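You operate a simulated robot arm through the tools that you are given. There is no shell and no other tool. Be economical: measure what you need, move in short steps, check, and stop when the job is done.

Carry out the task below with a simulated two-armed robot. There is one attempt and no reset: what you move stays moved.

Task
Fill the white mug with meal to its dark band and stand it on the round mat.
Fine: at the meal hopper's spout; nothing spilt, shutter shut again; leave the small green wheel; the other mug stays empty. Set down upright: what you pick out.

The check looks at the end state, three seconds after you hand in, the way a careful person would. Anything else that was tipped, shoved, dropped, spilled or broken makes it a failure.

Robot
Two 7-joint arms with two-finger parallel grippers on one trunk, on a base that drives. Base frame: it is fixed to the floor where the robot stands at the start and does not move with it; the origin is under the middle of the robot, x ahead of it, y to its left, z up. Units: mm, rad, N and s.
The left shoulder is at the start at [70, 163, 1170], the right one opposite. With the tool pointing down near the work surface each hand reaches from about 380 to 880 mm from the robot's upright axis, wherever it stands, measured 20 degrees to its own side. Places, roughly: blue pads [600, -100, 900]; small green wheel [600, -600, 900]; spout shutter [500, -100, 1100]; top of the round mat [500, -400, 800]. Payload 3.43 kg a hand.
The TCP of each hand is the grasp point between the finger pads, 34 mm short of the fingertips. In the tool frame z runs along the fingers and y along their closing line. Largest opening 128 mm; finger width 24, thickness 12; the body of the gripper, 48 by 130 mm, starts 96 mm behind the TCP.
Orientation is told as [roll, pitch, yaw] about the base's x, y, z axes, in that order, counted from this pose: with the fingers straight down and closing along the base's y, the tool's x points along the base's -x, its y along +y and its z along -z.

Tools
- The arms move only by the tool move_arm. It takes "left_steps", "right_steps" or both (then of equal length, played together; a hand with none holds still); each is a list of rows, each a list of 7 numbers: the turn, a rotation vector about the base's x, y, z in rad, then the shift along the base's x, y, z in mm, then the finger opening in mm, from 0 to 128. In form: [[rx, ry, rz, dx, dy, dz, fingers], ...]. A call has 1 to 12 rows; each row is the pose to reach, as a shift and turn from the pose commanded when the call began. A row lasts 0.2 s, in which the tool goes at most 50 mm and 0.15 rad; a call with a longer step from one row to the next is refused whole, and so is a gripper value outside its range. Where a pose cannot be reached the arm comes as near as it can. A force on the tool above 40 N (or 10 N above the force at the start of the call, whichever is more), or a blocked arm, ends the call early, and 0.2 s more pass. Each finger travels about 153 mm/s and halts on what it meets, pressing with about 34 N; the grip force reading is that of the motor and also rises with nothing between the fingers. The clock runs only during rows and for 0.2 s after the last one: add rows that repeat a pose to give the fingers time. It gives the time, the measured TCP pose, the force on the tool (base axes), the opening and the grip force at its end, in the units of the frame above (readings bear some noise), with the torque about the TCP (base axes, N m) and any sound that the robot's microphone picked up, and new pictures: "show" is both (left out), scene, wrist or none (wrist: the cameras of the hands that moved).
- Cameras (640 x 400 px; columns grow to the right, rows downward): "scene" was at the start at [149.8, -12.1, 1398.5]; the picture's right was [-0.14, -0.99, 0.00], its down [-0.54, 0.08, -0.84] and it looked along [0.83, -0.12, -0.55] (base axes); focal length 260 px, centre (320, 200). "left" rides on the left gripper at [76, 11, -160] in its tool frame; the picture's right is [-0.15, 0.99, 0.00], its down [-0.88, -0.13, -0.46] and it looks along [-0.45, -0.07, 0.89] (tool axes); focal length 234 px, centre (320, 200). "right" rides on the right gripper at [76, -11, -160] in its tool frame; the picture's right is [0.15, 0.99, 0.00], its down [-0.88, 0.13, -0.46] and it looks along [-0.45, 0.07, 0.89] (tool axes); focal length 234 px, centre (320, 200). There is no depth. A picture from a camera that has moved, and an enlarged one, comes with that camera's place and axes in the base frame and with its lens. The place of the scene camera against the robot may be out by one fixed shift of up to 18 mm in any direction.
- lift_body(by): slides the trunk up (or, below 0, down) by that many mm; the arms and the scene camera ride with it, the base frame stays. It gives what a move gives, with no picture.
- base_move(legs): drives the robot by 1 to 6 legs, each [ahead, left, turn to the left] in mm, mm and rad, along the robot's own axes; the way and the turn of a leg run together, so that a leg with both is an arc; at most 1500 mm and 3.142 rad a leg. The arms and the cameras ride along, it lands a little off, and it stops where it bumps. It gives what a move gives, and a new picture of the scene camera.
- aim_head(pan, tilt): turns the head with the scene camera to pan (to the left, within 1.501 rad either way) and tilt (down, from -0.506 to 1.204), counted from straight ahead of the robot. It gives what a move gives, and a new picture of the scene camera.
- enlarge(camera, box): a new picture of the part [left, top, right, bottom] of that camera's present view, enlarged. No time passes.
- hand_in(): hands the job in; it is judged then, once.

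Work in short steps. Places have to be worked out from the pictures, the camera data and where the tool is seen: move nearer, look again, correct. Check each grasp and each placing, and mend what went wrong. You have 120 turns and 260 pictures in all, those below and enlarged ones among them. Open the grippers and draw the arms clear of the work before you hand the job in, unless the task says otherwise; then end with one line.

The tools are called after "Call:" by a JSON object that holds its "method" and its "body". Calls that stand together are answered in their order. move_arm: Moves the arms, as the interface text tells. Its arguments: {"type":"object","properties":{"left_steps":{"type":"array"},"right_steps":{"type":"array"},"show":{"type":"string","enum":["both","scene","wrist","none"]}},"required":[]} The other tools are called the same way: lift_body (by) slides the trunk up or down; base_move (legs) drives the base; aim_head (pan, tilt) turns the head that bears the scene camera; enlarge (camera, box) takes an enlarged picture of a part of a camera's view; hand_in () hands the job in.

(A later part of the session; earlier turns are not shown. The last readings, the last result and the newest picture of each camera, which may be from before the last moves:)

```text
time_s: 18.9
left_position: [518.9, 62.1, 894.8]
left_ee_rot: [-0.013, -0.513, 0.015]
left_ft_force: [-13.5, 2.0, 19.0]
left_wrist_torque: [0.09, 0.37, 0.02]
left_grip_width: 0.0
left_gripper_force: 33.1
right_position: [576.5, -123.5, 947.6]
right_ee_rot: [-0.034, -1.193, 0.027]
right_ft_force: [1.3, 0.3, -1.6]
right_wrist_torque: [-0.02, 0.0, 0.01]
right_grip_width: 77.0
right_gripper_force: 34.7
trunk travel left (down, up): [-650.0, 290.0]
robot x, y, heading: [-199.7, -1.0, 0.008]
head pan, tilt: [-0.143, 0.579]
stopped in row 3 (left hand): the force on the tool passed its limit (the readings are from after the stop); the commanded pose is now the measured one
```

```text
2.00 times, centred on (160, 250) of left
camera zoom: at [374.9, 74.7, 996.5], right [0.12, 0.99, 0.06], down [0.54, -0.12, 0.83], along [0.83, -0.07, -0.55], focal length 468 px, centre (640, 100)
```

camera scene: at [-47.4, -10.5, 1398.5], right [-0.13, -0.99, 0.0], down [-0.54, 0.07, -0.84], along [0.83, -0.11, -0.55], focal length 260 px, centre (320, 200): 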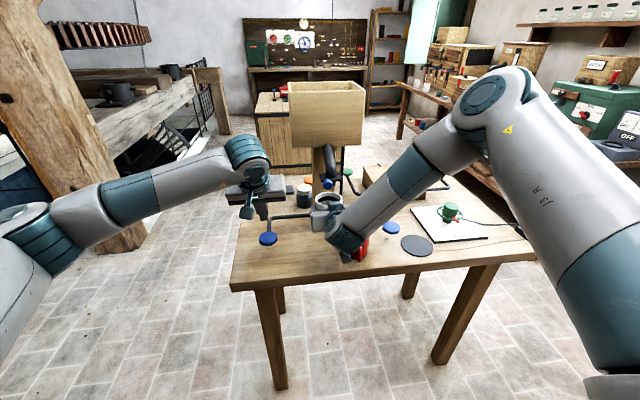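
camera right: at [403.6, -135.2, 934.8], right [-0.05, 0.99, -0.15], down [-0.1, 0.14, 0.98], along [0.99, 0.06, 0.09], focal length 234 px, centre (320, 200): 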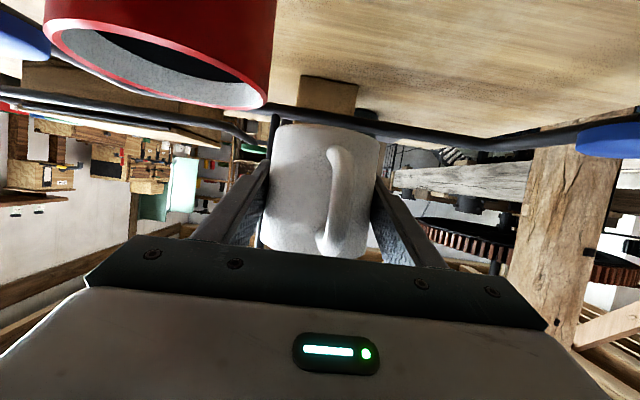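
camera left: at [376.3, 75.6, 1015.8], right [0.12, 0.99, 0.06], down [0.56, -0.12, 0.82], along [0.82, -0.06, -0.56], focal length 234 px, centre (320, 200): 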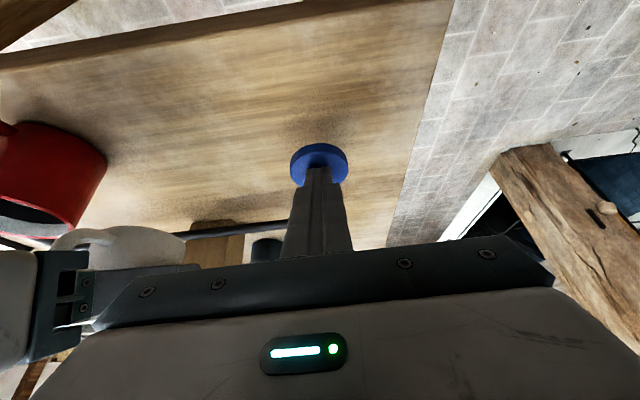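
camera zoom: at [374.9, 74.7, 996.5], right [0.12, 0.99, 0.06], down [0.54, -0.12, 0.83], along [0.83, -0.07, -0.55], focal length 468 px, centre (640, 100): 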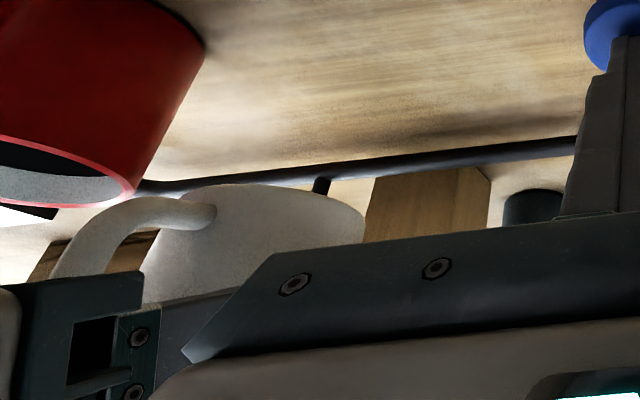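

Pads travel to a stop but nothing flows, so the shutter itself is probably also needed. I release the pad gently and turn the left hand to point right, for a close look at the knob.

Call:
{"method": "move_arm", "body": {"left_steps": [[0, 0, 0, 0, 0, 30, 0], [-0.133, 0.037, -0.034, -2, 5, 60, 0], [-0.267, 0.073, -0.068, -4, 10, 90, 0], [-0.4, 0.11, -0.102, -6, 15, 110, 0], [-0.533, 0.146, -0.136, -8, 20, 130, 0], [-0.666, 0.183, -0.17, -10, 20, 145, 0], [-0.8, 0.219, -0.204, -12, 20, 155, 0], [-0.933, 0.256, -0.238, -14, 20, 165, 0], [-1.066, 0.292, -0.272, -16, 20, 170, 0], [-1.2, 0.329, -0.306, -18, 20, 175, 0], [-1.333, 0.365, -0.34, -19, 20, 180, 0], [-1.466, 0.402, -0.374, -19, 20, 180, 0]]}}

Call:
{"method": "enlarge", "body": {"camera": "left", "box": [180, 60, 460, 260]}}

```text
time_s: 21.5
left_position: [502.0, 83.0, 1069.4]
left_ee_rot: [-1.505, 0.014, 0.009]
left_ft_force: [-0.7, 0.0, -0.5]
left_wrist_torque: [-0.01, 0.0, -0.01]
left_grip_width: 0.1
left_gripper_force: 33.3
right_position: [580.6, -124.7, 945.4]
right_ee_rot: [-0.033, -1.192, 0.026]
right_ft_force: [-0.2, -0.5, -0.9]
right_wrist_torque: [0.02, 0.0, -0.02]
right_grip_width: 77.1
right_gripper_force: 33.8
trunk travel left (down, up): [-650.0, 290.0]
robot x, y, heading: [-202.8, 0.2, 0.01]
head pan, tilt: [-0.143, 0.579]
camera scene: at [-46.3, -11.6, 1398.4], right [-0.13, -0.99, 0.0], down [-0.54, 0.07, -0.84], along [0.83, -0.11, -0.55], focal length 260 px, centre (320, 200)
camera left: at [425.4, 242.9, 1069.6], right [0.13, 0.07, -0.99], down [0.88, 0.46, 0.15], along [0.46, -0.89, 0.0], focal length 234 px, centre (320, 200)
```

scene: 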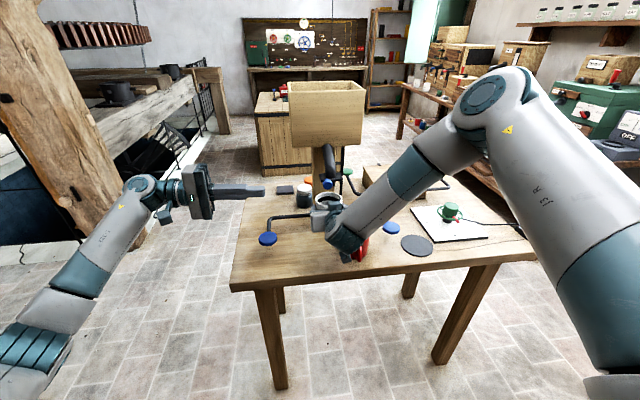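
left: 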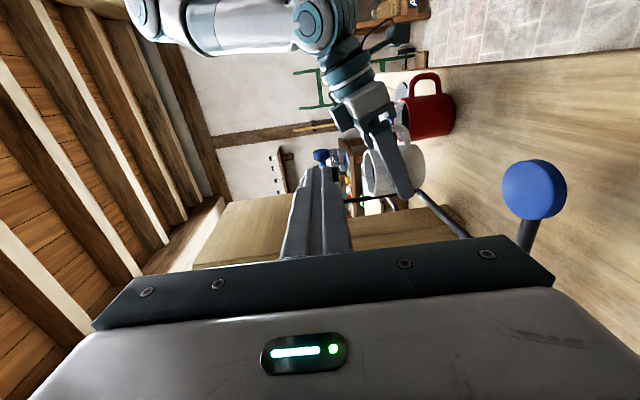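

```text
2.00 times, centred on (320, 160) of left
camera zoom: at [425.4, 242.9, 1069.6], right [0.13, 0.07, -0.99], down [0.88, 0.46, 0.15], along [0.46, -0.89, 0.0], focal length 468 px, centre (320, 280)
```

zoom: 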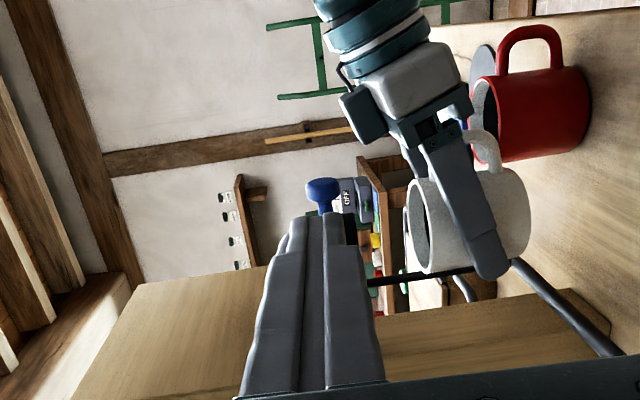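

The knob is at ≈(529, -107, 1058), about 30 mm wide; pads sprang back. The box on the right gripper reaches z≈1035 near the pull path, so I lower the mug 20 mm for clearance and bring the left hand, fingers at 46 mm, level with the knob just left of it.

Call:
{"method": "move_arm", "body": {"right_steps": [[0, 0, 0, 0, 0, -7, 60], [0, 0, 0, 0, 0, -14, 60], [0, 0, 0, 0, 0, -20, 60], [0, 0, 0, 0, 0, -20, 60], [0, 0, 0, 0, 0, -20, 60], [0, 0, 0, 0, 0, -20, 60]], "left_steps": [[0, 0, 0, 8, -20, -4, 20], [0, 0, 0, 16, -45, -8, 40], [0, 0, 0, 24, -70, -11, 50], [0, 0, 0, 24, -90, -11, 50], [0, 0, 0, 24, -105, -11, 50], [0, 0, 0, 24, -105, -11, 50]]}}

Call:
{"method": "enlarge", "body": {"camera": "left", "box": [220, 60, 420, 260]}}

Call:
{"method": "enlarge", "body": {"camera": "scene", "box": [280, 150, 380, 230]}}

```text
time_s: 22.9
left_position: [526.9, -21.4, 1058.5]
left_ee_rot: [-1.503, 0.014, 0.01]
left_ft_force: [-1.1, -0.6, -0.7]
left_wrist_torque: [0.01, 0.02, 0.02]
left_grip_width: 50.0
left_gripper_force: 0.0
right_position: [579.5, -120.6, 927.6]
right_ee_rot: [-0.039, -1.185, 0.025]
right_ft_force: [0.0, 0.2, -1.0]
right_wrist_torque: [0.03, 0.01, 0.01]
right_grip_width: 76.8
right_gripper_force: 34.1
right hand out of reach, approached as far as the arm can: row 3, 4, 5, 6
trunk travel left (down, up): [-650.0, 290.0]
robot x, y, heading: [-197.2, 3.5, 0.014]
head pan, tilt: [-0.143, 0.579]
camera scene: at [-47.1, -11.2, 1398.5], right [-0.13, -0.99, 0.0], down [-0.54, 0.07, -0.84], along [0.83, -0.11, -0.55], focal length 260 px, centre (320, 200)
camera right: at [403.9, -129.9, 917.1], right [-0.04, 0.99, -0.15], down [-0.09, 0.15, 0.99], along [0.99, 0.06, 0.08], focal length 234 px, centre (320, 200)
camera left: at [449.7, 138.7, 1059.6], right [0.13, 0.07, -0.99], down [0.88, 0.46, 0.15], along [0.46, -0.89, 0.0], focal length 234 px, centre (320, 200)
```

scene: 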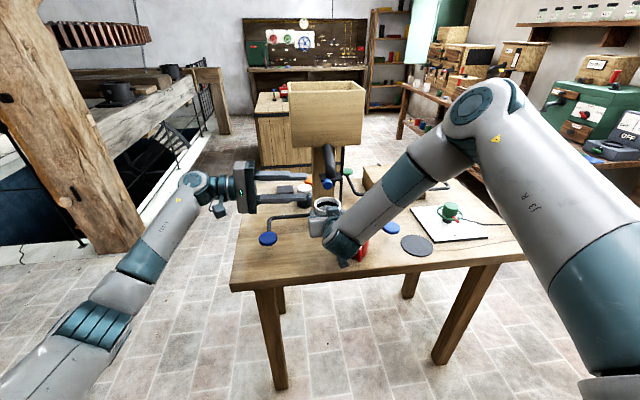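
right: 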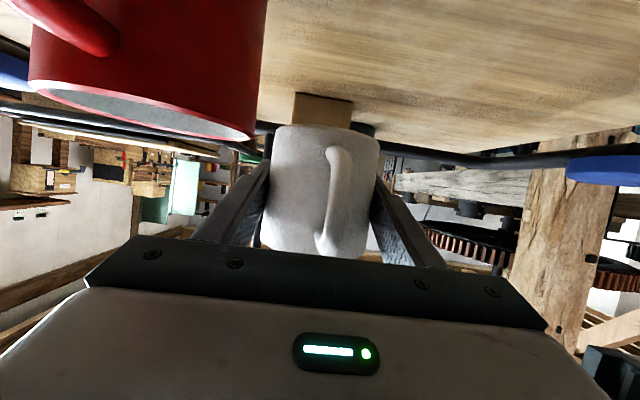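
left: 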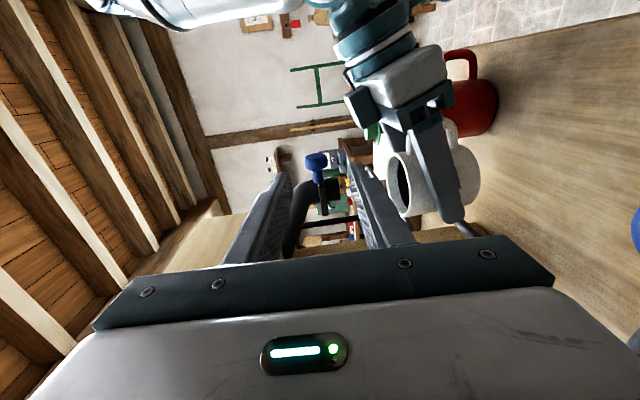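

```text
2.00 times, centred on (320, 160) of left
camera zoom: at [449.7, 138.7, 1059.6], right [0.13, 0.07, -0.99], down [0.88, 0.46, 0.15], along [0.46, -0.89, 0.0], focal length 468 px, centre (320, 280)
```

zoom: 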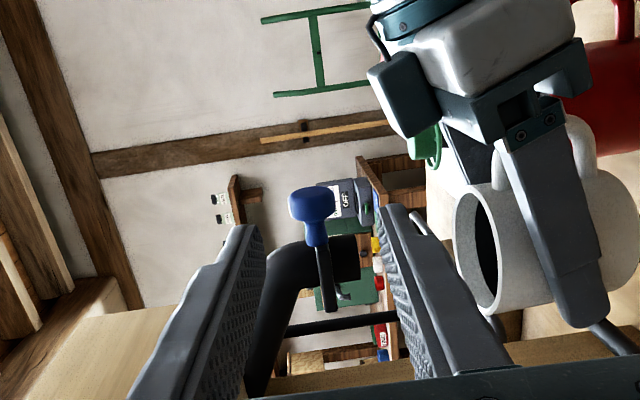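

```text
5.00 times, centred on (330, 190) of scene
camera zoom: at [-47.1, -11.2, 1398.5], right [-0.13, -0.99, 0.0], down [-0.54, 0.07, -0.84], along [0.83, -0.11, -0.55], focal length 1301 px, centre (270, 250)
```

zoom: 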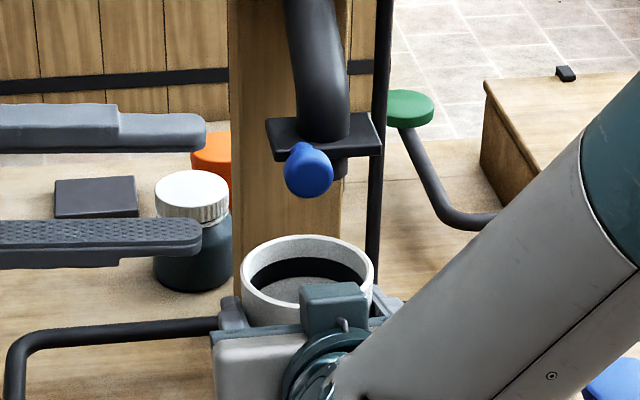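

Knob confirmed at (529, -107, 1058) and centred between the fingers. I advance 68 mm and close on it.

Call:
{"method": "move_arm", "body": {"left_steps": [[0, 0, 0, 0, -25, -1, 50], [0, 0, 0, 0, -50, -1, 50], [0, 0, 0, 1, -68, -1, 50], [0, 0, 0, 1, -68, -1, 50], [0, 0, 0, 1, -68, -1, 35], [0, 0, 0, 1, -68, -1, 20], [0, 0, 0, 1, -68, -1, 15], [0, 0, 0, 1, -68, -1, 15]], "show": "wrist"}}

Call:
{"method": "enlarge", "body": {"camera": "scene", "box": [280, 150, 380, 230]}}

Call:
{"method": "enlarge", "body": {"camera": "left", "box": [220, 60, 420, 260]}}

```text
time_s: 24.7
left_position: [528.6, -89.0, 1059.9]
left_ee_rot: [-1.502, 0.013, 0.012]
left_ft_force: [0.4, 0.8, -0.7]
left_wrist_torque: [0.08, 0.0, 0.11]
left_grip_width: 25.3
left_gripper_force: 45.2
right_position: [580.1, -120.7, 926.7]
right_ee_rot: [-0.04, -1.186, 0.027]
right_ft_force: [-0.1, 0.3, -1.3]
right_wrist_torque: [-0.01, 0.01, 0.03]
right_grip_width: 76.8
right_gripper_force: 34.2
trunk travel left (down, up): [-650.0, 290.0]
robot x, y, heading: [-193.2, -1.4, 0.013]
head pan, tilt: [-0.143, 0.579]
camera left: at [451.1, 72.0, 1060.0], right [0.13, 0.07, -0.99], down [0.88, 0.46, 0.15], along [0.46, -0.89, 0.0], focal length 234 px, centre (320, 200)
```

left: 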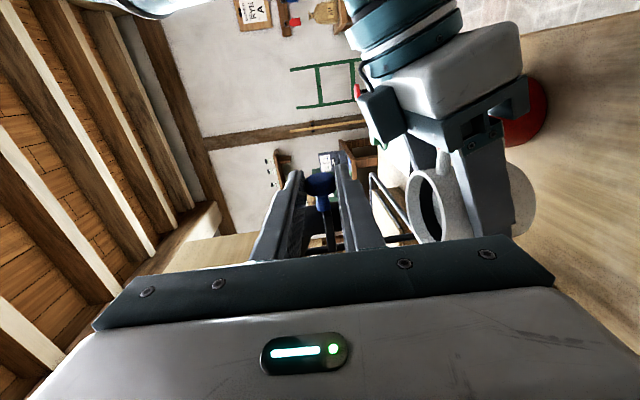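

```text
5.00 times, centred on (330, 190) of scene
camera zoom: at [-47.0, -11.5, 1398.5], right [-0.13, -0.99, 0.0], down [-0.54, 0.07, -0.84], along [0.83, -0.11, -0.55], focal length 1301 px, centre (270, 250)
```

zoom: 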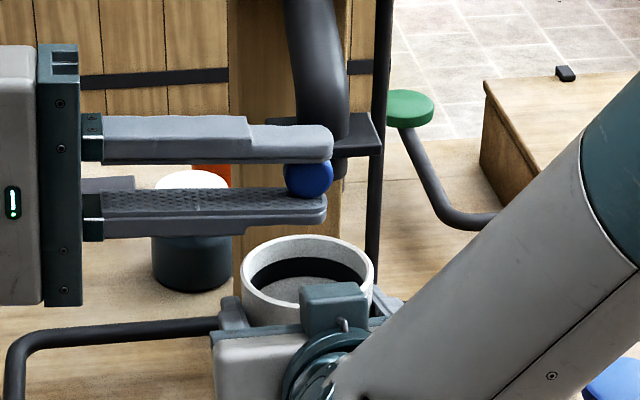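

```text
2.00 times, centred on (320, 160) of left
camera zoom: at [451.1, 72.0, 1060.0], right [0.13, 0.07, -0.99], down [0.88, 0.46, 0.15], along [0.46, -0.89, 0.0], focal length 468 px, centre (320, 280)
```

zoom: 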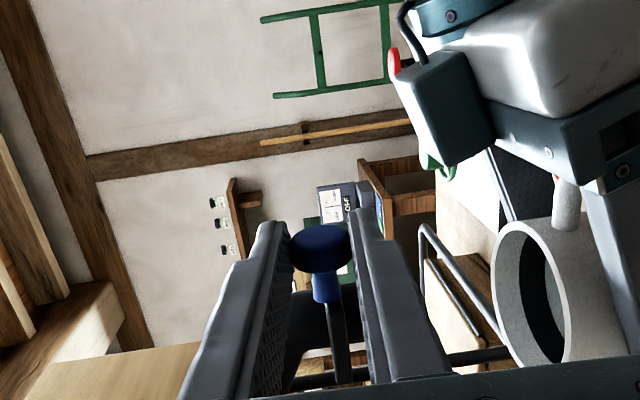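

Knob gripped at 25 mm. I pull gently 6 mm toward the robot and look at the spout.

Call:
{"method": "move_arm", "body": {"left_steps": [[0, 0, 0, -3, 0, 0, 15], [0, 0, 0, -6, 0, 0, 15]], "show": "none"}}

Call:
{"method": "enlarge", "body": {"camera": "scene", "box": [280, 150, 380, 230]}}

```text
time_s: 25.3
left_position: [527.6, -87.9, 1059.5]
left_ee_rot: [-1.505, 0.013, 0.02]
left_ft_force: [31.2, -3.3, 11.7]
left_wrist_torque: [-0.17, -0.1, 0.91]
left_grip_width: 25.6
left_gripper_force: 45.1
right_position: [582.9, -121.5, 924.9]
right_ee_rot: [-0.039, -1.182, 0.023]
right_ft_force: [-0.9, 0.2, -1.5]
right_wrist_torque: [-0.05, -0.05, 0.03]
right_grip_width: 76.9
right_gripper_force: 33.2
trunk travel left (down, up): [-650.0, 290.0]
robot x, y, heading: [-194.5, -0.4, 0.011]
head pan, tilt: [-0.143, 0.579]
```

```text
5.00 times, centred on (330, 190) of scene
camera zoom: at [-42.6, -12.0, 1398.3], right [-0.13, -0.99, 0.0], down [-0.55, 0.07, -0.84], along [0.83, -0.11, -0.55], focal length 1301 px, centre (270, 250)
```

zoom: 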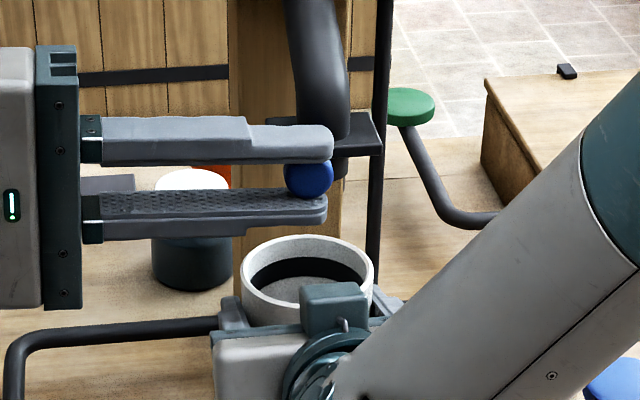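

It resists a straight pull (31 N). I relax and test small sideways motions.

Call:
{"method": "move_arm", "body": {"left_steps": [[0, 0, 0, 5, 0, 0, 15], [0, 0, 0, 5, -3, 0, 15], [0, 0, 0, 5, -6, 0, 15]], "show": "none"}}

Call:
{"method": "enlarge", "body": {"camera": "scene", "box": [280, 150, 380, 230]}}

```text
time_s: 26.1
left_position: [527.5, -96.1, 1059.1]
left_ee_rot: [-1.506, 0.013, 0.011]
left_ft_force: [15.6, 1.0, 15.3]
left_wrist_torque: [-0.27, 0.02, 0.5]
left_grip_width: 25.4
left_gripper_force: 44.8
right_position: [578.9, -120.5, 927.8]
right_ee_rot: [-0.039, -1.184, 0.025]
right_ft_force: [0.1, 0.6, -2.0]
right_wrist_torque: [-0.02, -0.04, -0.01]
right_grip_width: 76.8
right_gripper_force: 34.4
trunk travel left (down, up): [-650.0, 290.0]
robot x, y, heading: [-195.9, -3.7, 0.014]
head pan, tilt: [-0.143, 0.579]
```

```text
5.00 times, centred on (330, 190) of scene
camera zoom: at [-46.6, -11.1, 1398.5], right [-0.13, -0.99, 0.0], down [-0.54, 0.07, -0.84], along [0.83, -0.11, -0.55], focal length 1301 px, centre (270, 250)
```

zoom: 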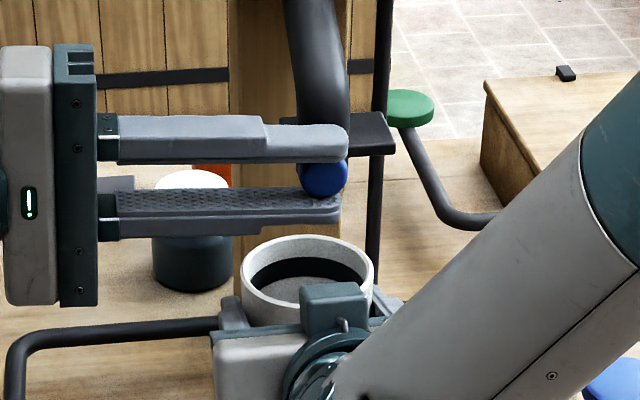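

The plate slides freely to the right (-y). I continue in small steps, easing the side load, and watch for flow.

Call:
{"method": "move_arm", "body": {"left_steps": [[0, 0, 0, 2, -4, 1, 15], [0, 0, 0, 2, -8, 1, 15]], "show": "none"}}

Call:
{"method": "enlarge", "body": {"camera": "scene", "box": [280, 150, 380, 230]}}

```text
time_s: 26.7
left_position: [527.7, -104.8, 1059.4]
left_ee_rot: [-1.503, 0.014, 0.009]
left_ft_force: [4.9, 0.1, 9.0]
left_wrist_torque: [-0.14, -0.07, 0.82]
left_grip_width: 25.4
left_gripper_force: 45.1
right_position: [578.8, -120.4, 926.8]
right_ee_rot: [-0.04, -1.186, 0.026]
right_ft_force: [0.3, 0.3, -2.3]
right_wrist_torque: [-0.01, -0.01, -0.01]
right_grip_width: 76.9
right_gripper_force: 33.8
trunk travel left (down, up): [-650.0, 290.0]
robot x, y, heading: [-197.8, -1.6, 0.015]
head pan, tilt: [-0.143, 0.579]
```

```text
5.00 times, centred on (330, 190) of scene
camera zoom: at [-47.6, -11.4, 1398.5], right [-0.13, -0.99, 0.0], down [-0.54, 0.07, -0.84], along [0.83, -0.11, -0.55], focal length 1301 px, centre (270, 250)
```

zoom: 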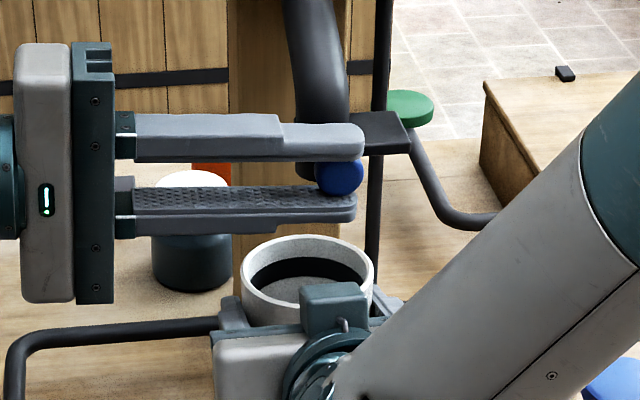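

16 mm so far, no visible stream. Another 8 mm.

Call:
{"method": "move_arm", "body": {"left_steps": [[0, 0, 0, 1, -4, 0.5, 15], [0, 0, 0, 1, -8, 0.5, 15]], "show": "none"}}

Call:
{"method": "enlarge", "body": {"camera": "scene", "box": [310, 160, 370, 210]}}

```text
time_s: 27.3
left_position: [527.9, -114.4, 1059.6]
left_ee_rot: [-1.502, 0.016, 0.007]
left_ft_force: [-3.1, 0.0, 2.7]
left_wrist_torque: [-0.02, 0.03, -0.16]
left_grip_width: 25.0
left_gripper_force: 45.3
right_position: [577.5, -120.7, 927.8]
right_ee_rot: [-0.041, -1.185, 0.026]
right_ft_force: [-0.1, -0.3, -1.6]
right_wrist_torque: [-0.01, 0.0, -0.01]
right_grip_width: 76.9
right_gripper_force: 34.0
trunk travel left (down, up): [-650.0, 290.0]
robot x, y, heading: [-196.6, 2.8, 0.012]
head pan, tilt: [-0.143, 0.579]
```

```text
8.00 times, centred on (340, 185) of scene
camera zoom: at [-48.1, -11.5, 1398.5], right [-0.13, -0.99, 0.0], down [-0.54, 0.07, -0.84], along [0.83, -0.11, -0.55], focal length 2082 px, centre (160, 320)
```

zoom: 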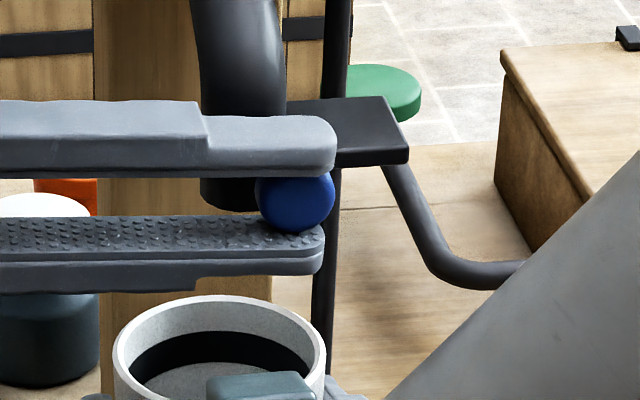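

25 mm, still no stream. Another 8 mm.

Call:
{"method": "move_arm", "body": {"left_steps": [[0, 0, 0, -0.5, -4, 0, 15], [0, 0, 0, -0.5, -8, 0, 15]], "show": "none"}}

Call:
{"method": "enlarge", "body": {"camera": "scene", "box": [310, 160, 370, 210]}}

```text
time_s: 27.9
left_position: [528.3, -121.1, 1060.4]
left_ee_rot: [-1.499, 0.014, 0.008]
left_ft_force: [-10.3, 0.1, -3.6]
left_wrist_torque: [0.17, 0.17, -0.78]
left_grip_width: 25.4
left_gripper_force: 45.0
right_position: [577.1, -120.2, 928.1]
right_ee_rot: [-0.041, -1.187, 0.025]
right_ft_force: [-0.7, -0.4, -1.2]
right_wrist_torque: [0.0, -0.06, 0.01]
right_grip_width: 76.8
right_gripper_force: 33.6
trunk travel left (down, up): [-650.0, 290.0]
robot x, y, heading: [-197.6, -1.9, 0.008]
head pan, tilt: [-0.143, 0.579]
```

```text
8.00 times, centred on (340, 185) of scene
camera zoom: at [-48.2, -11.6, 1398.5], right [-0.13, -0.99, 0.0], down [-0.54, 0.07, -0.84], along [0.83, -0.11, -0.55], focal length 2082 px, centre (160, 320)
```

zoom: 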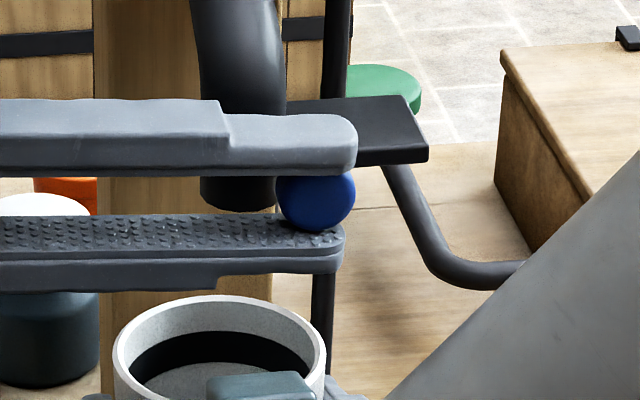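

33 mm open, still nothing. Continue 12 mm.

Call:
{"method": "move_arm", "body": {"left_steps": [[0, 0, 0, -1.5, -4, -0.5, 15], [0, 0, 0, -1.5, -8, -0.5, 15], [0, 0, 0, -1.5, -12, -0.5, 15]], "show": "none"}}

Call:
{"method": "enlarge", "body": {"camera": "scene", "box": [310, 160, 370, 210]}}

```text
time_s: 28.7
left_position: [528.6, -128.0, 1059.9]
left_ee_rot: [-1.504, 0.01, 0.012]
left_ft_force: [-10.8, 11.8, -5.4]
left_wrist_torque: [0.12, 0.05, -0.98]
left_grip_width: 25.5
left_gripper_force: 45.0
right_position: [578.3, -119.2, 927.9]
right_ee_rot: [-0.044, -1.185, 0.03]
right_ft_force: [0.4, -0.7, -2.0]
right_wrist_torque: [0.0, 0.0, -0.03]
right_grip_width: 76.9
right_gripper_force: 34.1
trunk travel left (down, up): [-650.0, 290.0]
robot x, y, heading: [-195.6, -0.1, 0.006]
head pan, tilt: [-0.143, 0.579]
```

```text
8.00 times, centred on (340, 185) of scene
camera zoom: at [-48.1, -9.5, 1398.5], right [-0.13, -0.99, 0.0], down [-0.54, 0.07, -0.84], along [0.83, -0.11, -0.55], focal length 2082 px, centre (160, 320)
```

zoom: 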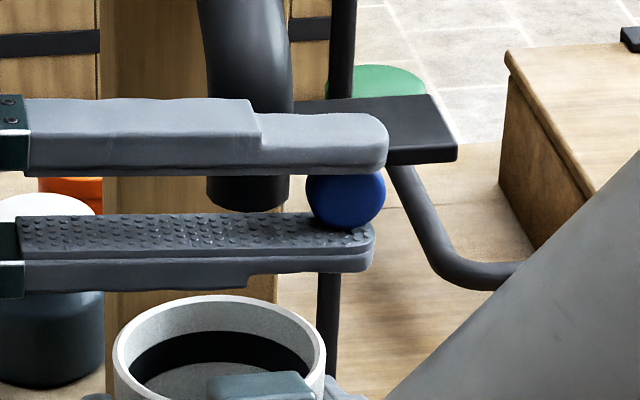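

The plate is at its end stop (~40 mm), fully open, and no flow; presumably the pads work an upper valve. I release the knob and withdraw the left hand.

Call:
{"method": "move_arm", "body": {"left_steps": [[0, 0, 0, 1, 2, 0, 15], [0, 0, 0, 1, 2, 0, 30], [0, 0, 0, 1, 2, 0, 46], [0, 0, 0, 1, 2, 0, 46], [0, 0, 0, 1, 30, 0, 46], [0, 0, 0, 0, 65, 0, 46], [0, 0, 0, -5, 105, 0, 46], [0, 0, 0, -10, 145, 0, 46], [0, 0, 0, -10, 180, 0, 30]], "show": "none"}}

Call:
{"method": "enlarge", "body": {"camera": "scene", "box": [290, 150, 380, 220]}}

Call:
{"method": "enlarge", "body": {"camera": "left", "box": [220, 60, 420, 260]}}

```text
time_s: 30.7
left_position: [517.6, 47.5, 1058.2]
left_ee_rot: [-1.504, 0.011, 0.01]
left_ft_force: [0.5, 0.2, 0.9]
left_wrist_torque: [-0.02, -0.02, 0.0]
left_grip_width: 29.8
left_gripper_force: 0.1
right_position: [580.1, -120.1, 927.6]
right_ee_rot: [-0.041, -1.186, 0.027]
right_ft_force: [0.0, -0.2, -1.0]
right_wrist_torque: [-0.01, -0.02, -0.01]
right_grip_width: 76.7
right_gripper_force: 33.9
trunk travel left (down, up): [-650.0, 290.0]
robot x, y, heading: [-194.2, 1.2, 0.014]
head pan, tilt: [-0.143, 0.579]
```

```text
5.71 times, centred on (335, 185) of scene
camera zoom: at [-47.1, -10.8, 1398.5], right [-0.13, -0.99, 0.0], down [-0.54, 0.07, -0.84], along [0.83, -0.11, -0.55], focal length 1487 px, centre (234, 286)
```

zoom: 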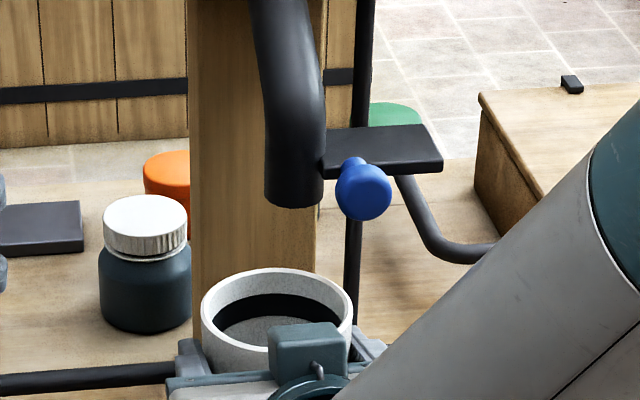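

```text
2.00 times, centred on (320, 160) of left
camera zoom: at [440.4, 207.8, 1059.3], right [0.13, 0.07, -0.99], down [0.88, 0.45, 0.15], along [0.46, -0.89, 0.0], focal length 468 px, centre (320, 280)
```

zoom: 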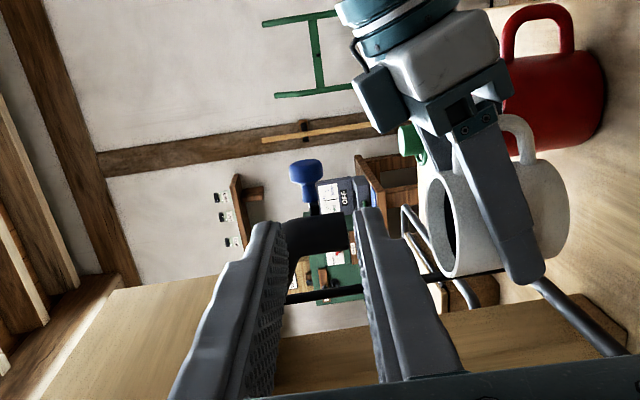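

Outlet is clear and centred over the mug, shutter staying open, no flow. I raise the mug back 20 mm and return the left hand to hover above the pad.

Call:
{"method": "move_arm", "body": {"left_steps": [[0.133, -0.037, 0.034, 0, 5, 0, 10], [0.267, -0.073, 0.068, 0, 10, 0, 0], [0.4, -0.11, 0.102, 0, 15, -10, 0], [0.533, -0.146, 0.136, 0, 15, -20, 0], [0.666, -0.183, 0.17, 0, 15, -35, 0], [0.8, -0.219, 0.204, 0, 15, -50, 0], [0.933, -0.256, 0.238, 0, 15, -65, 0], [1.066, -0.292, 0.272, 0, 15, -80, 0], [1.2, -0.329, 0.306, 0, 15, -95, 0], [1.333, -0.365, 0.34, 0, 15, -108, 0], [1.466, -0.402, 0.374, 1, 15, -120, 0], [1.466, -0.402, 0.374, 1, 15, -120, 0]], "right_steps": [[0, 0, 0, 0, 0, 6, 60], [0, 0, 0, 0, 0, 12, 60], [0, 0, 0, 0, 0, 20, 60], [0, 0, 0, 0, 0, 20, 60], [0, 0, 0, 0, 0, 20, 60], [0, 0, 0, 0, 0, 20, 60], [0, 0, 0, 0, 0, 20, 60], [0, 0, 0, 0, 0, 20, 60], [0, 0, 0, 0, 0, 20, 60], [0, 0, 0, 0, 0, 20, 60], [0, 0, 0, 0, 0, 20, 60], [0, 0, 0, 0, 0, 20, 60]], "show": "none"}}

Call:
{"method": "enlarge", "body": {"camera": "scene", "box": [240, 160, 370, 260]}}

```text
time_s: 33.3
left_position: [517.4, 65.0, 939.7]
left_ee_rot: [-0.007, -0.509, 0.016]
left_ft_force: [0.1, 0.1, -0.7]
left_wrist_torque: [-0.03, 0.0, -0.01]
left_grip_width: 0.2
left_gripper_force: 32.8
right_position: [579.4, -121.9, 948.1]
right_ee_rot: [-0.032, -1.193, 0.029]
right_ft_force: [-0.7, -0.1, -0.8]
right_wrist_torque: [-0.01, 0.0, 0.0]
right_grip_width: 77.0
right_gripper_force: 33.6
trunk travel left (down, up): [-650.0, 290.0]
robot x, y, heading: [-195.3, 1.8, 0.01]
head pan, tilt: [-0.143, 0.579]
```

```text
4.00 times, centred on (305, 210) of scene
camera zoom: at [-47.2, -10.6, 1398.5], right [-0.13, -0.99, 0.0], down [-0.54, 0.07, -0.84], along [0.83, -0.11, -0.55], focal length 1041 px, centre (380, 160)
```

zoom: 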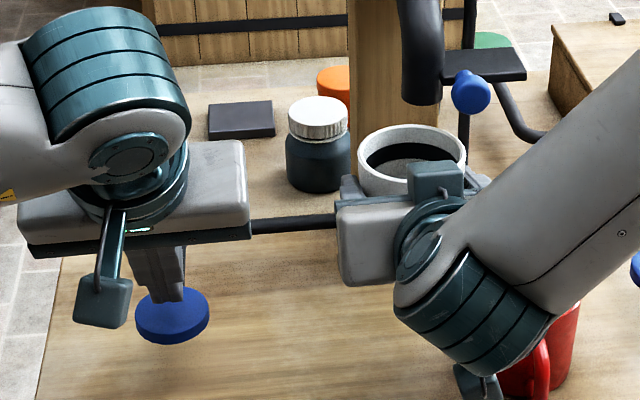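

Ready. I descend to contact and press about 8 mm, checking for flow.

Call:
{"method": "move_arm", "body": {"left_steps": [[0, 0, 0, 1, -2, -15, 0], [0, 0, 0, 1, -2, -25, 0], [0, 0, 0, 1, -2, -30, 0]], "show": "none"}}

Call:
{"method": "enlarge", "body": {"camera": "scene", "box": [300, 160, 370, 210]}}

```text
time_s: 34.1
left_position: [518.4, 59.6, 911.2]
left_ee_rot: [-0.01, -0.51, 0.016]
left_ft_force: [-0.7, -1.6, 1.9]
left_wrist_torque: [-0.03, 0.01, 0.02]
left_grip_width: 0.0
left_gripper_force: 33.0
right_position: [578.6, -121.8, 948.4]
right_ee_rot: [-0.03, -1.193, 0.027]
right_ft_force: [0.3, 0.5, -1.5]
right_wrist_torque: [-0.02, -0.01, 0.02]
right_grip_width: 76.9
right_gripper_force: 34.1
trunk travel left (down, up): [-650.0, 290.0]
robot x, y, heading: [-197.7, -0.5, 0.013]
head pan, tilt: [-0.143, 0.579]
```

```text
8.00 times, centred on (335, 185) of scene
camera zoom: at [-47.5, -11.5, 1398.5], right [-0.13, -0.99, 0.0], down [-0.54, 0.07, -0.84], along [0.83, -0.11, -0.55], focal length 2082 px, centre (200, 320)
```

zoom: 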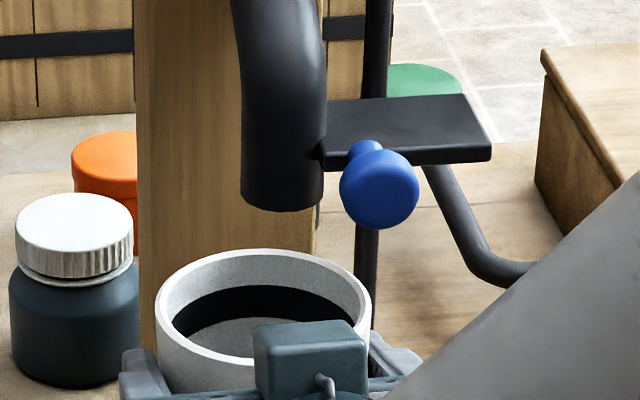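

Nothing yet; 6 mm more.

Call:
{"method": "move_arm", "body": {"left_steps": [[0, 0, 0, 0, 0, -3, 0], [0, 0, 0, 0, 0, -6, 0]], "show": "none"}}

Call:
{"method": "enlarge", "body": {"camera": "scene", "box": [300, 160, 370, 210]}}

```text
time_s: 34.7
left_position: [518.0, 60.3, 903.4]
left_ee_rot: [-0.01, -0.509, 0.014]
left_ft_force: [-0.7, -0.7, 1.4]
left_wrist_torque: [-0.06, 0.03, 0.0]
left_grip_width: 0.2
left_gripper_force: 32.9
right_position: [579.7, -121.7, 948.3]
right_ee_rot: [-0.03, -1.191, 0.027]
right_ft_force: [-0.6, 0.8, -1.7]
right_wrist_torque: [-0.02, -0.03, 0.01]
right_grip_width: 76.9
right_gripper_force: 33.7
trunk travel left (down, up): [-650.0, 290.0]
robot x, y, heading: [-196.8, -0.2, 0.012]
head pan, tilt: [-0.143, 0.579]
```

```text
8.00 times, centred on (335, 185) of scene
camera zoom: at [-47.5, -11.9, 1398.5], right [-0.13, -0.99, 0.0], down [-0.54, 0.07, -0.84], along [0.83, -0.11, -0.55], focal length 2082 px, centre (200, 320)
```

zoom: 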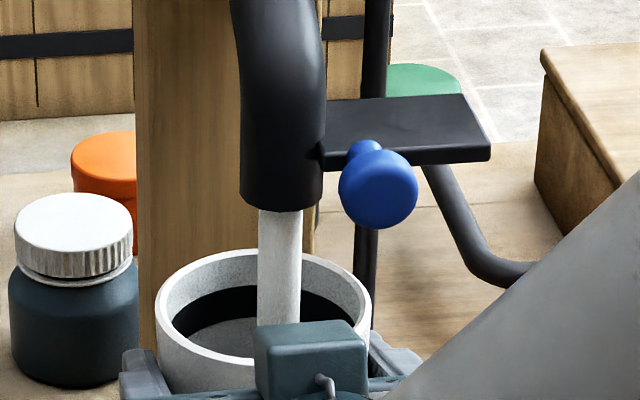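

Meal is flowing into the mug. I hold briefly and check the level.

Call:
{"method": "move_arm", "body": {"left_steps": [[0, 0, 0, 0, 0, 0, 0]], "show": "none"}}

Call:
{"method": "enlarge", "body": {"camera": "scene", "box": [310, 175, 350, 210]}}

```text
time_s: 35.1
left_position: [518.7, 59.0, 903.2]
left_ee_rot: [-0.012, -0.51, 0.015]
left_ft_force: [-0.4, -1.3, 2.3]
left_wrist_torque: [-0.1, 0.0, 0.0]
left_grip_width: 0.1
left_gripper_force: 32.8
right_position: [578.9, -121.3, 948.4]
right_ee_rot: [-0.032, -1.192, 0.027]
right_ft_force: [-0.3, 0.6, -1.1]
right_wrist_torque: [-0.02, 0.0, 0.01]
right_grip_width: 76.8
right_gripper_force: 34.4
trunk travel left (down, up): [-650.0, 290.0]
robot x, y, heading: [-198.0, -3.8, 0.01]
head pan, tilt: [-0.143, 0.579]
```

```text
11.43 times, centred on (330, 192) of scene
camera zoom: at [-47.5, -11.8, 1398.5], right [-0.13, -0.99, 0.0], down [-0.54, 0.07, -0.84], along [0.83, -0.11, -0.55], focal length 2975 px, centre (206, 286)
```

zoom: 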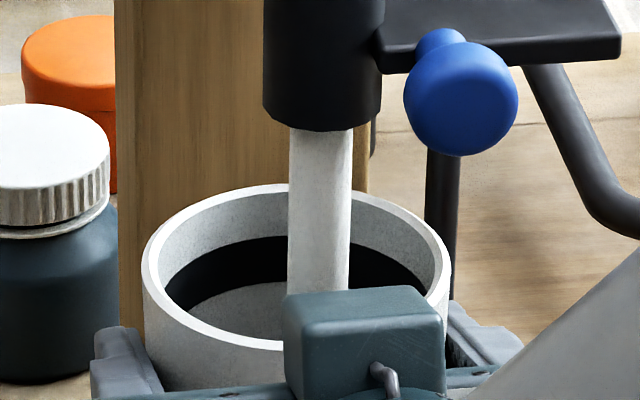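

Flow is steady and the level still low. Hold 0.6 s more, check again.

Call:
{"method": "move_arm", "body": {"left_steps": [[0, 0, 0, 0, 0, 0, 0], [0, 0, 0, 0, 0, 0, 0]], "show": "none"}}

Call:
{"method": "enlarge", "body": {"camera": "scene", "box": [310, 175, 350, 210]}}

```text
time_s: 35.7
left_position: [519.7, 61.2, 904.2]
left_ee_rot: [-0.01, -0.51, 0.018]
left_ft_force: [-0.5, -2.2, 2.9]
left_wrist_torque: [-0.06, -0.01, -0.03]
left_grip_width: 0.0
left_gripper_force: 33.2
right_position: [578.3, -122.8, 949.5]
right_ee_rot: [-0.031, -1.192, 0.028]
right_ft_force: [-0.4, 0.3, -1.6]
right_wrist_torque: [0.0, -0.04, 0.01]
right_grip_width: 76.9
right_gripper_force: 34.3
trunk travel left (down, up): [-650.0, 290.0]
robot x, y, heading: [-194.9, 1.0, 0.008]
head pan, tilt: [-0.143, 0.579]
```

```text
11.43 times, centred on (330, 192) of scene
camera zoom: at [-47.4, -11.8, 1398.5], right [-0.13, -0.99, 0.0], down [-0.54, 0.07, -0.84], along [0.83, -0.11, -0.55], focal length 2975 px, centre (206, 286)
```

zoom: 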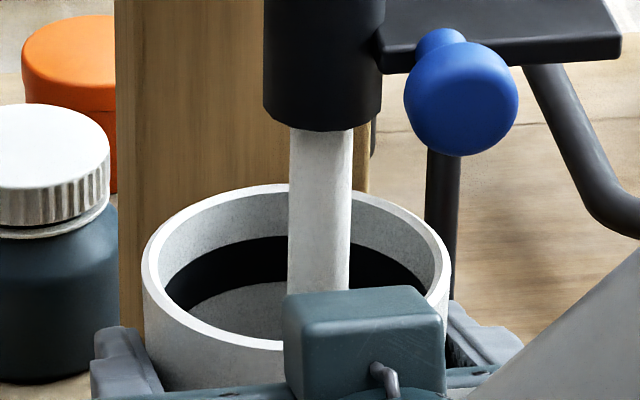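

No level visible yet; hold 1 s.

Call:
{"method": "move_arm", "body": {"left_steps": [[0, 0, 0, 0, 0, 0, 0], [0, 0, 0, 0, 0, 0, 0], [0, 0, 0, 0, 0, 0, 0], [0, 0, 0, 0, 0, 0, 0]], "show": "none"}}

Call:
{"method": "enlarge", "body": {"camera": "scene", "box": [310, 175, 350, 210]}}

```text
time_s: 36.7
left_position: [518.4, 61.2, 904.2]
left_ee_rot: [-0.011, -0.51, 0.016]
left_ft_force: [0.4, -1.9, 2.9]
left_wrist_torque: [-0.07, 0.01, 0.01]
left_grip_width: 0.0
left_gripper_force: 32.8
right_position: [580.5, -121.9, 948.2]
right_ee_rot: [-0.032, -1.193, 0.025]
right_ft_force: [-0.2, 0.0, -1.2]
right_wrist_torque: [0.02, -0.01, 0.0]
right_grip_width: 76.6
right_gripper_force: 34.2
trunk travel left (down, up): [-650.0, 290.0]
robot x, y, heading: [-195.2, -3.1, 0.01]
head pan, tilt: [-0.143, 0.579]
```

```text
11.43 times, centred on (330, 192) of scene
camera zoom: at [-47.4, -11.8, 1398.5], right [-0.13, -0.99, 0.0], down [-0.54, 0.07, -0.84], along [0.83, -0.11, -0.55], focal length 2975 px, centre (206, 286)
```

zoom: 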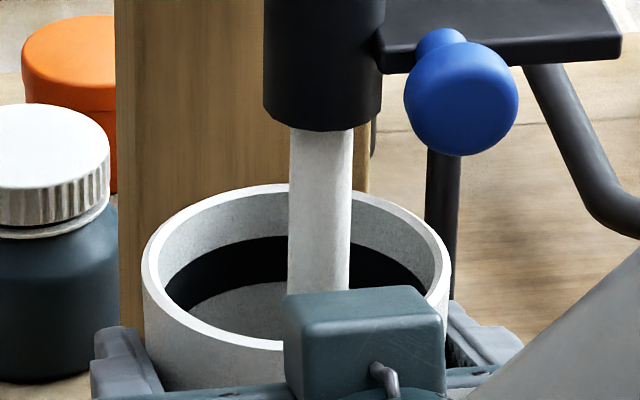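

Still below view. Hold another 1.2 s.

Call:
{"method": "move_arm", "body": {"left_steps": [[0, 0, 0, 0, 0, 0, 0], [0, 0, 0, 0, 0, 0, 0], [0, 0, 0, 0, 0, 0, 0], [0, 0, 0, 0, 0, 0, 0], [0, 0, 0, 0, 0, 0, 0]], "show": "none"}}

Call:
{"method": "enlarge", "body": {"camera": "scene", "box": [310, 175, 350, 210]}}

```text
time_s: 37.9
left_position: [519.6, 60.6, 903.8]
left_ee_rot: [-0.011, -0.511, 0.015]
left_ft_force: [-0.2, -1.3, 1.9]
left_wrist_torque: [-0.06, -0.06, -0.02]
left_grip_width: 0.1
left_gripper_force: 33.2
right_position: [578.1, -121.8, 947.8]
right_ee_rot: [-0.03, -1.192, 0.027]
right_ft_force: [-0.9, -0.1, -0.9]
right_wrist_torque: [0.0, 0.01, 0.02]
right_grip_width: 76.8
right_gripper_force: 34.1
trunk travel left (down, up): [-650.0, 290.0]
robot x, y, heading: [-197.6, 0.2, 0.011]
head pan, tilt: [-0.143, 0.579]
```

```text
11.43 times, centred on (330, 192) of scene
camera zoom: at [-47.4, -11.8, 1398.5], right [-0.13, -0.99, 0.0], down [-0.54, 0.07, -0.84], along [0.83, -0.11, -0.55], focal length 2975 px, centre (206, 286)
```

zoom: 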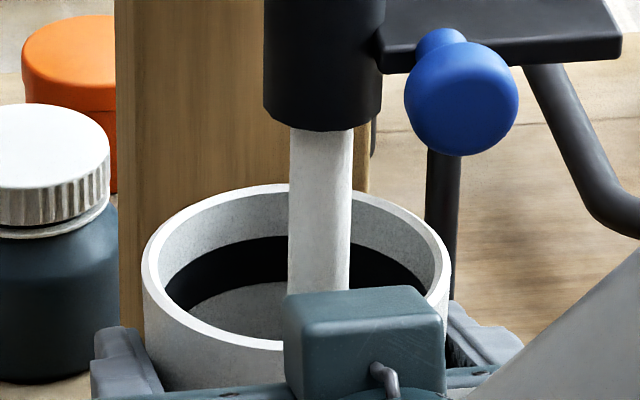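

No change visible yet; hold 2 s.

Call:
{"method": "move_arm", "body": {"left_steps": [[0, 0, 0, 0, 0, 0, 0], [0, 0, 0, 0, 0, 0, 0], [0, 0, 0, 0, 0, 0, 0], [0, 0, 0, 0, 0, 0, 0], [0, 0, 0, 0, 0, 0, 0], [0, 0, 0, 0, 0, 0, 0], [0, 0, 0, 0, 0, 0, 0], [0, 0, 0, 0, 0, 0, 0], [0, 0, 0, 0, 0, 0, 0]], "show": "none"}}

Call:
{"method": "enlarge", "body": {"camera": "scene", "box": [310, 175, 350, 210]}}

```text
time_s: 39.9
left_position: [518.3, 60.2, 903.4]
left_ee_rot: [-0.011, -0.51, 0.016]
left_ft_force: [0.0, -2.0, 2.1]
left_wrist_torque: [-0.07, 0.01, 0.0]
left_grip_width: 0.1
left_gripper_force: 33.2
right_position: [578.4, -121.0, 948.9]
right_ee_rot: [-0.031, -1.193, 0.026]
right_ft_force: [-0.2, 1.0, -1.4]
right_wrist_torque: [0.0, -0.02, -0.01]
right_grip_width: 76.8
right_gripper_force: 34.3
trunk travel left (down, up): [-650.0, 290.0]
robot x, y, heading: [-197.9, -1.7, 0.013]
head pan, tilt: [-0.143, 0.579]
```

```text
11.43 times, centred on (330, 192) of scene
camera zoom: at [-47.4, -11.8, 1398.5], right [-0.13, -0.99, 0.0], down [-0.54, 0.07, -0.84], along [0.83, -0.11, -0.55], focal length 2975 px, centre (206, 286)
```

zoom: 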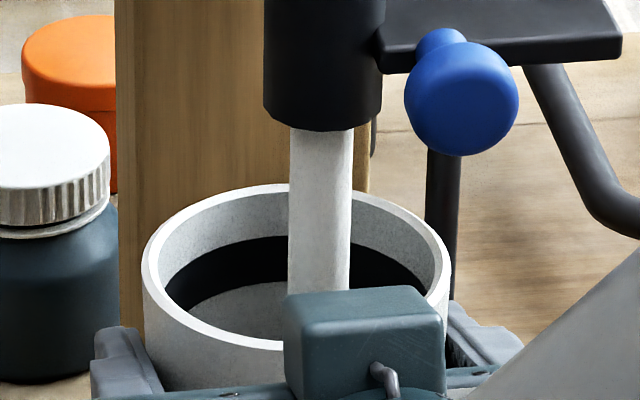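

Slow filling evidently. Hold 2.4 s and zoom tighter into the mug.

Call:
{"method": "move_arm", "body": {"left_steps": [[0, 0, 0, 0, 0, 0, 0], [0, 0, 0, 0, 0, 0, 0], [0, 0, 0, 0, 0, 0, 0], [0, 0, 0, 0, 0, 0, 0], [0, 0, 0, 0, 0, 0, 0], [0, 0, 0, 0, 0, 0, 0], [0, 0, 0, 0, 0, 0, 0], [0, 0, 0, 0, 0, 0, 0], [0, 0, 0, 0, 0, 0, 0], [0, 0, 0, 0, 0, 0, 0], [0, 0, 0, 0, 0, 0, 0]], "show": "none"}}

Call:
{"method": "enlarge", "body": {"camera": "scene", "box": [315, 188, 345, 208]}}

Call:
{"method": "enlarge", "body": {"camera": "scene", "box": [240, 150, 400, 260]}}

```text
time_s: 42.3
left_position: [519.4, 61.9, 903.8]
left_ee_rot: [-0.011, -0.51, 0.014]
left_ft_force: [0.0, -2.4, 1.3]
left_wrist_torque: [0.0, -0.05, 0.02]
left_grip_width: 0.0
left_gripper_force: 32.7
right_position: [578.4, -121.5, 948.0]
right_ee_rot: [-0.031, -1.194, 0.026]
right_ft_force: [0.2, 0.3, -1.2]
right_wrist_torque: [-0.02, -0.02, 0.0]
right_grip_width: 76.7
right_gripper_force: 33.9
trunk travel left (down, up): [-650.0, 290.0]
robot x, y, heading: [-195.9, -1.7, 0.011]
head pan, tilt: [-0.143, 0.579]
```

```text
16.00 times, centred on (330, 198) of scene
camera zoom: at [-47.4, -11.7, 1398.5], right [-0.13, -0.99, 0.0], down [-0.54, 0.07, -0.84], along [0.83, -0.11, -0.55], focal length 4164 px, centre (160, 232)
```

zoom: 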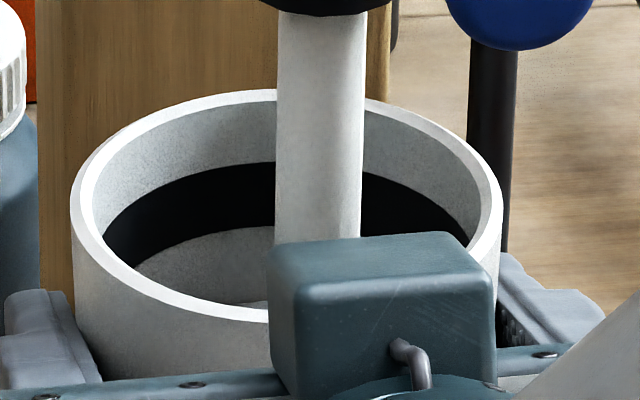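

```text
3.64 times, centred on (320, 205) of scene
camera zoom: at [-47.4, -11.7, 1398.5], right [-0.13, -0.99, 0.0], down [-0.54, 0.07, -0.84], along [0.83, -0.11, -0.55], focal length 946 px, centre (320, 182)
```

zoom: 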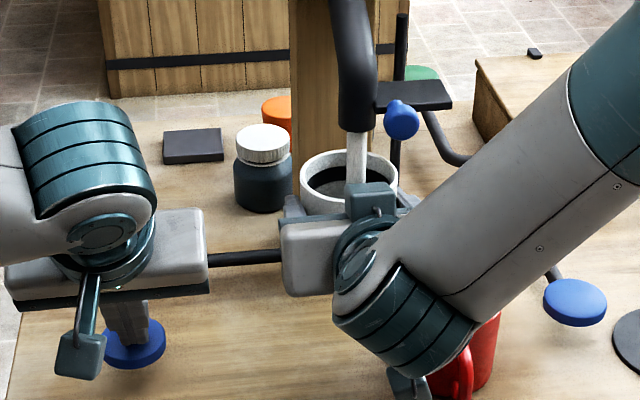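

A lighter meal surface now shows at the bottom of the visible far wall, ≈15 mm under the band's lower edge; rise rate ≈4.5 mm/s. Hold 2 s more.

Call:
{"method": "move_arm", "body": {"left_steps": [[0, 0, 0, 0, 0, 0, 0], [0, 0, 0, 0, 0, 0, 0], [0, 0, 0, 0, 0, 0, 0], [0, 0, 0, 0, 0, 0, 0], [0, 0, 0, 0, 0, 0, 0], [0, 0, 0, 0, 0, 0, 0], [0, 0, 0, 0, 0, 0, 0]], "show": "none"}}

Call:
{"method": "enlarge", "body": {"camera": "scene", "box": [315, 188, 345, 208]}}

```text
time_s: 43.9
left_position: [519.7, 60.4, 903.5]
left_ee_rot: [-0.01, -0.509, 0.017]
left_ft_force: [-0.3, -2.0, 2.4]
left_wrist_torque: [-0.05, -0.03, 0.0]
left_grip_width: 0.0
left_gripper_force: 33.1
right_position: [579.1, -121.7, 947.6]
right_ee_rot: [-0.033, -1.191, 0.027]
right_ft_force: [-0.4, -0.2, -1.5]
right_wrist_torque: [0.01, 0.01, 0.02]
right_grip_width: 76.7
right_gripper_force: 34.3
trunk travel left (down, up): [-650.0, 290.0]
robot x, y, heading: [-196.6, -0.8, 0.01]
head pan, tilt: [-0.143, 0.579]
```

```text
16.00 times, centred on (330, 198) of scene
camera zoom: at [-47.4, -11.7, 1398.5], right [-0.13, -0.99, 0.0], down [-0.54, 0.07, -0.84], along [0.83, -0.11, -0.55], focal length 4164 px, centre (160, 232)
```

zoom: 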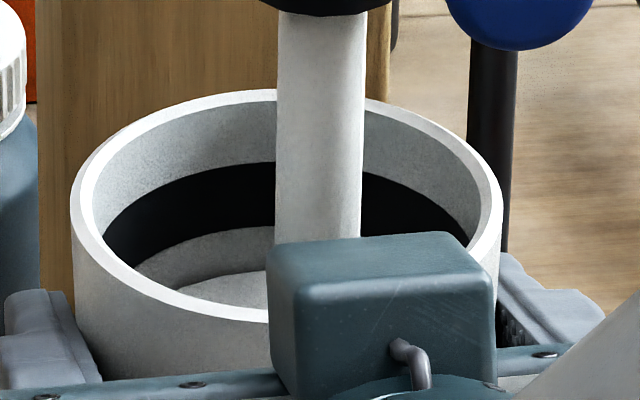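

Surface edge rose ~20 px/s; 42 px remain to the band's lower edge. Hold 1.8 s more.

Call:
{"method": "move_arm", "body": {"left_steps": [[0, 0, 0, 0, 0, 0, 0], [0, 0, 0, 0, 0, 0, 0], [0, 0, 0, 0, 0, 0, 0], [0, 0, 0, 0, 0, 0, 0], [0, 0, 0, 0, 0, 0, 0], [0, 0, 0, 0, 0, 0, 0], [0, 0, 0, 0, 0, 0, 0], [0, 0, 0, 0, 0, 0, 0]], "show": "none"}}

Call:
{"method": "enlarge", "body": {"camera": "scene", "box": [315, 188, 345, 208]}}

```text
time_s: 45.7
left_position: [518.6, 60.6, 903.7]
left_ee_rot: [-0.011, -0.509, 0.016]
left_ft_force: [-0.3, -1.2, 1.6]
left_wrist_torque: [-0.03, 0.01, -0.04]
left_grip_width: 0.2
left_gripper_force: 32.6
right_position: [579.2, -121.3, 948.2]
right_ee_rot: [-0.031, -1.192, 0.026]
right_ft_force: [0.3, -0.3, -0.9]
right_wrist_torque: [0.01, 0.01, 0.0]
right_grip_width: 76.8
right_gripper_force: 33.9
trunk travel left (down, up): [-650.0, 290.0]
robot x, y, heading: [-197.3, -4.1, 0.012]
head pan, tilt: [-0.143, 0.579]
```

```text
16.00 times, centred on (330, 198) of scene
camera zoom: at [-47.4, -11.7, 1398.5], right [-0.13, -0.99, 0.0], down [-0.54, 0.07, -0.84], along [0.83, -0.11, -0.55], focal length 4164 px, centre (160, 232)
```

zoom: 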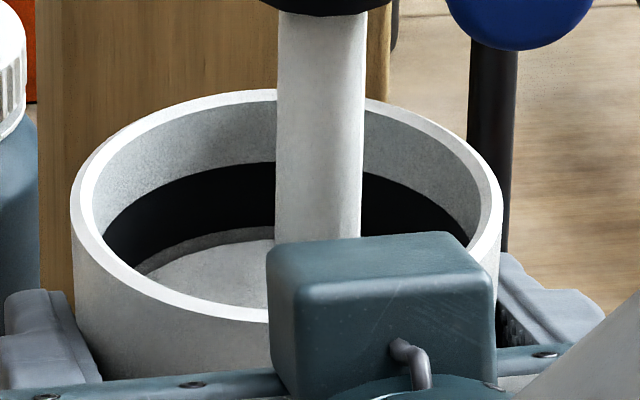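

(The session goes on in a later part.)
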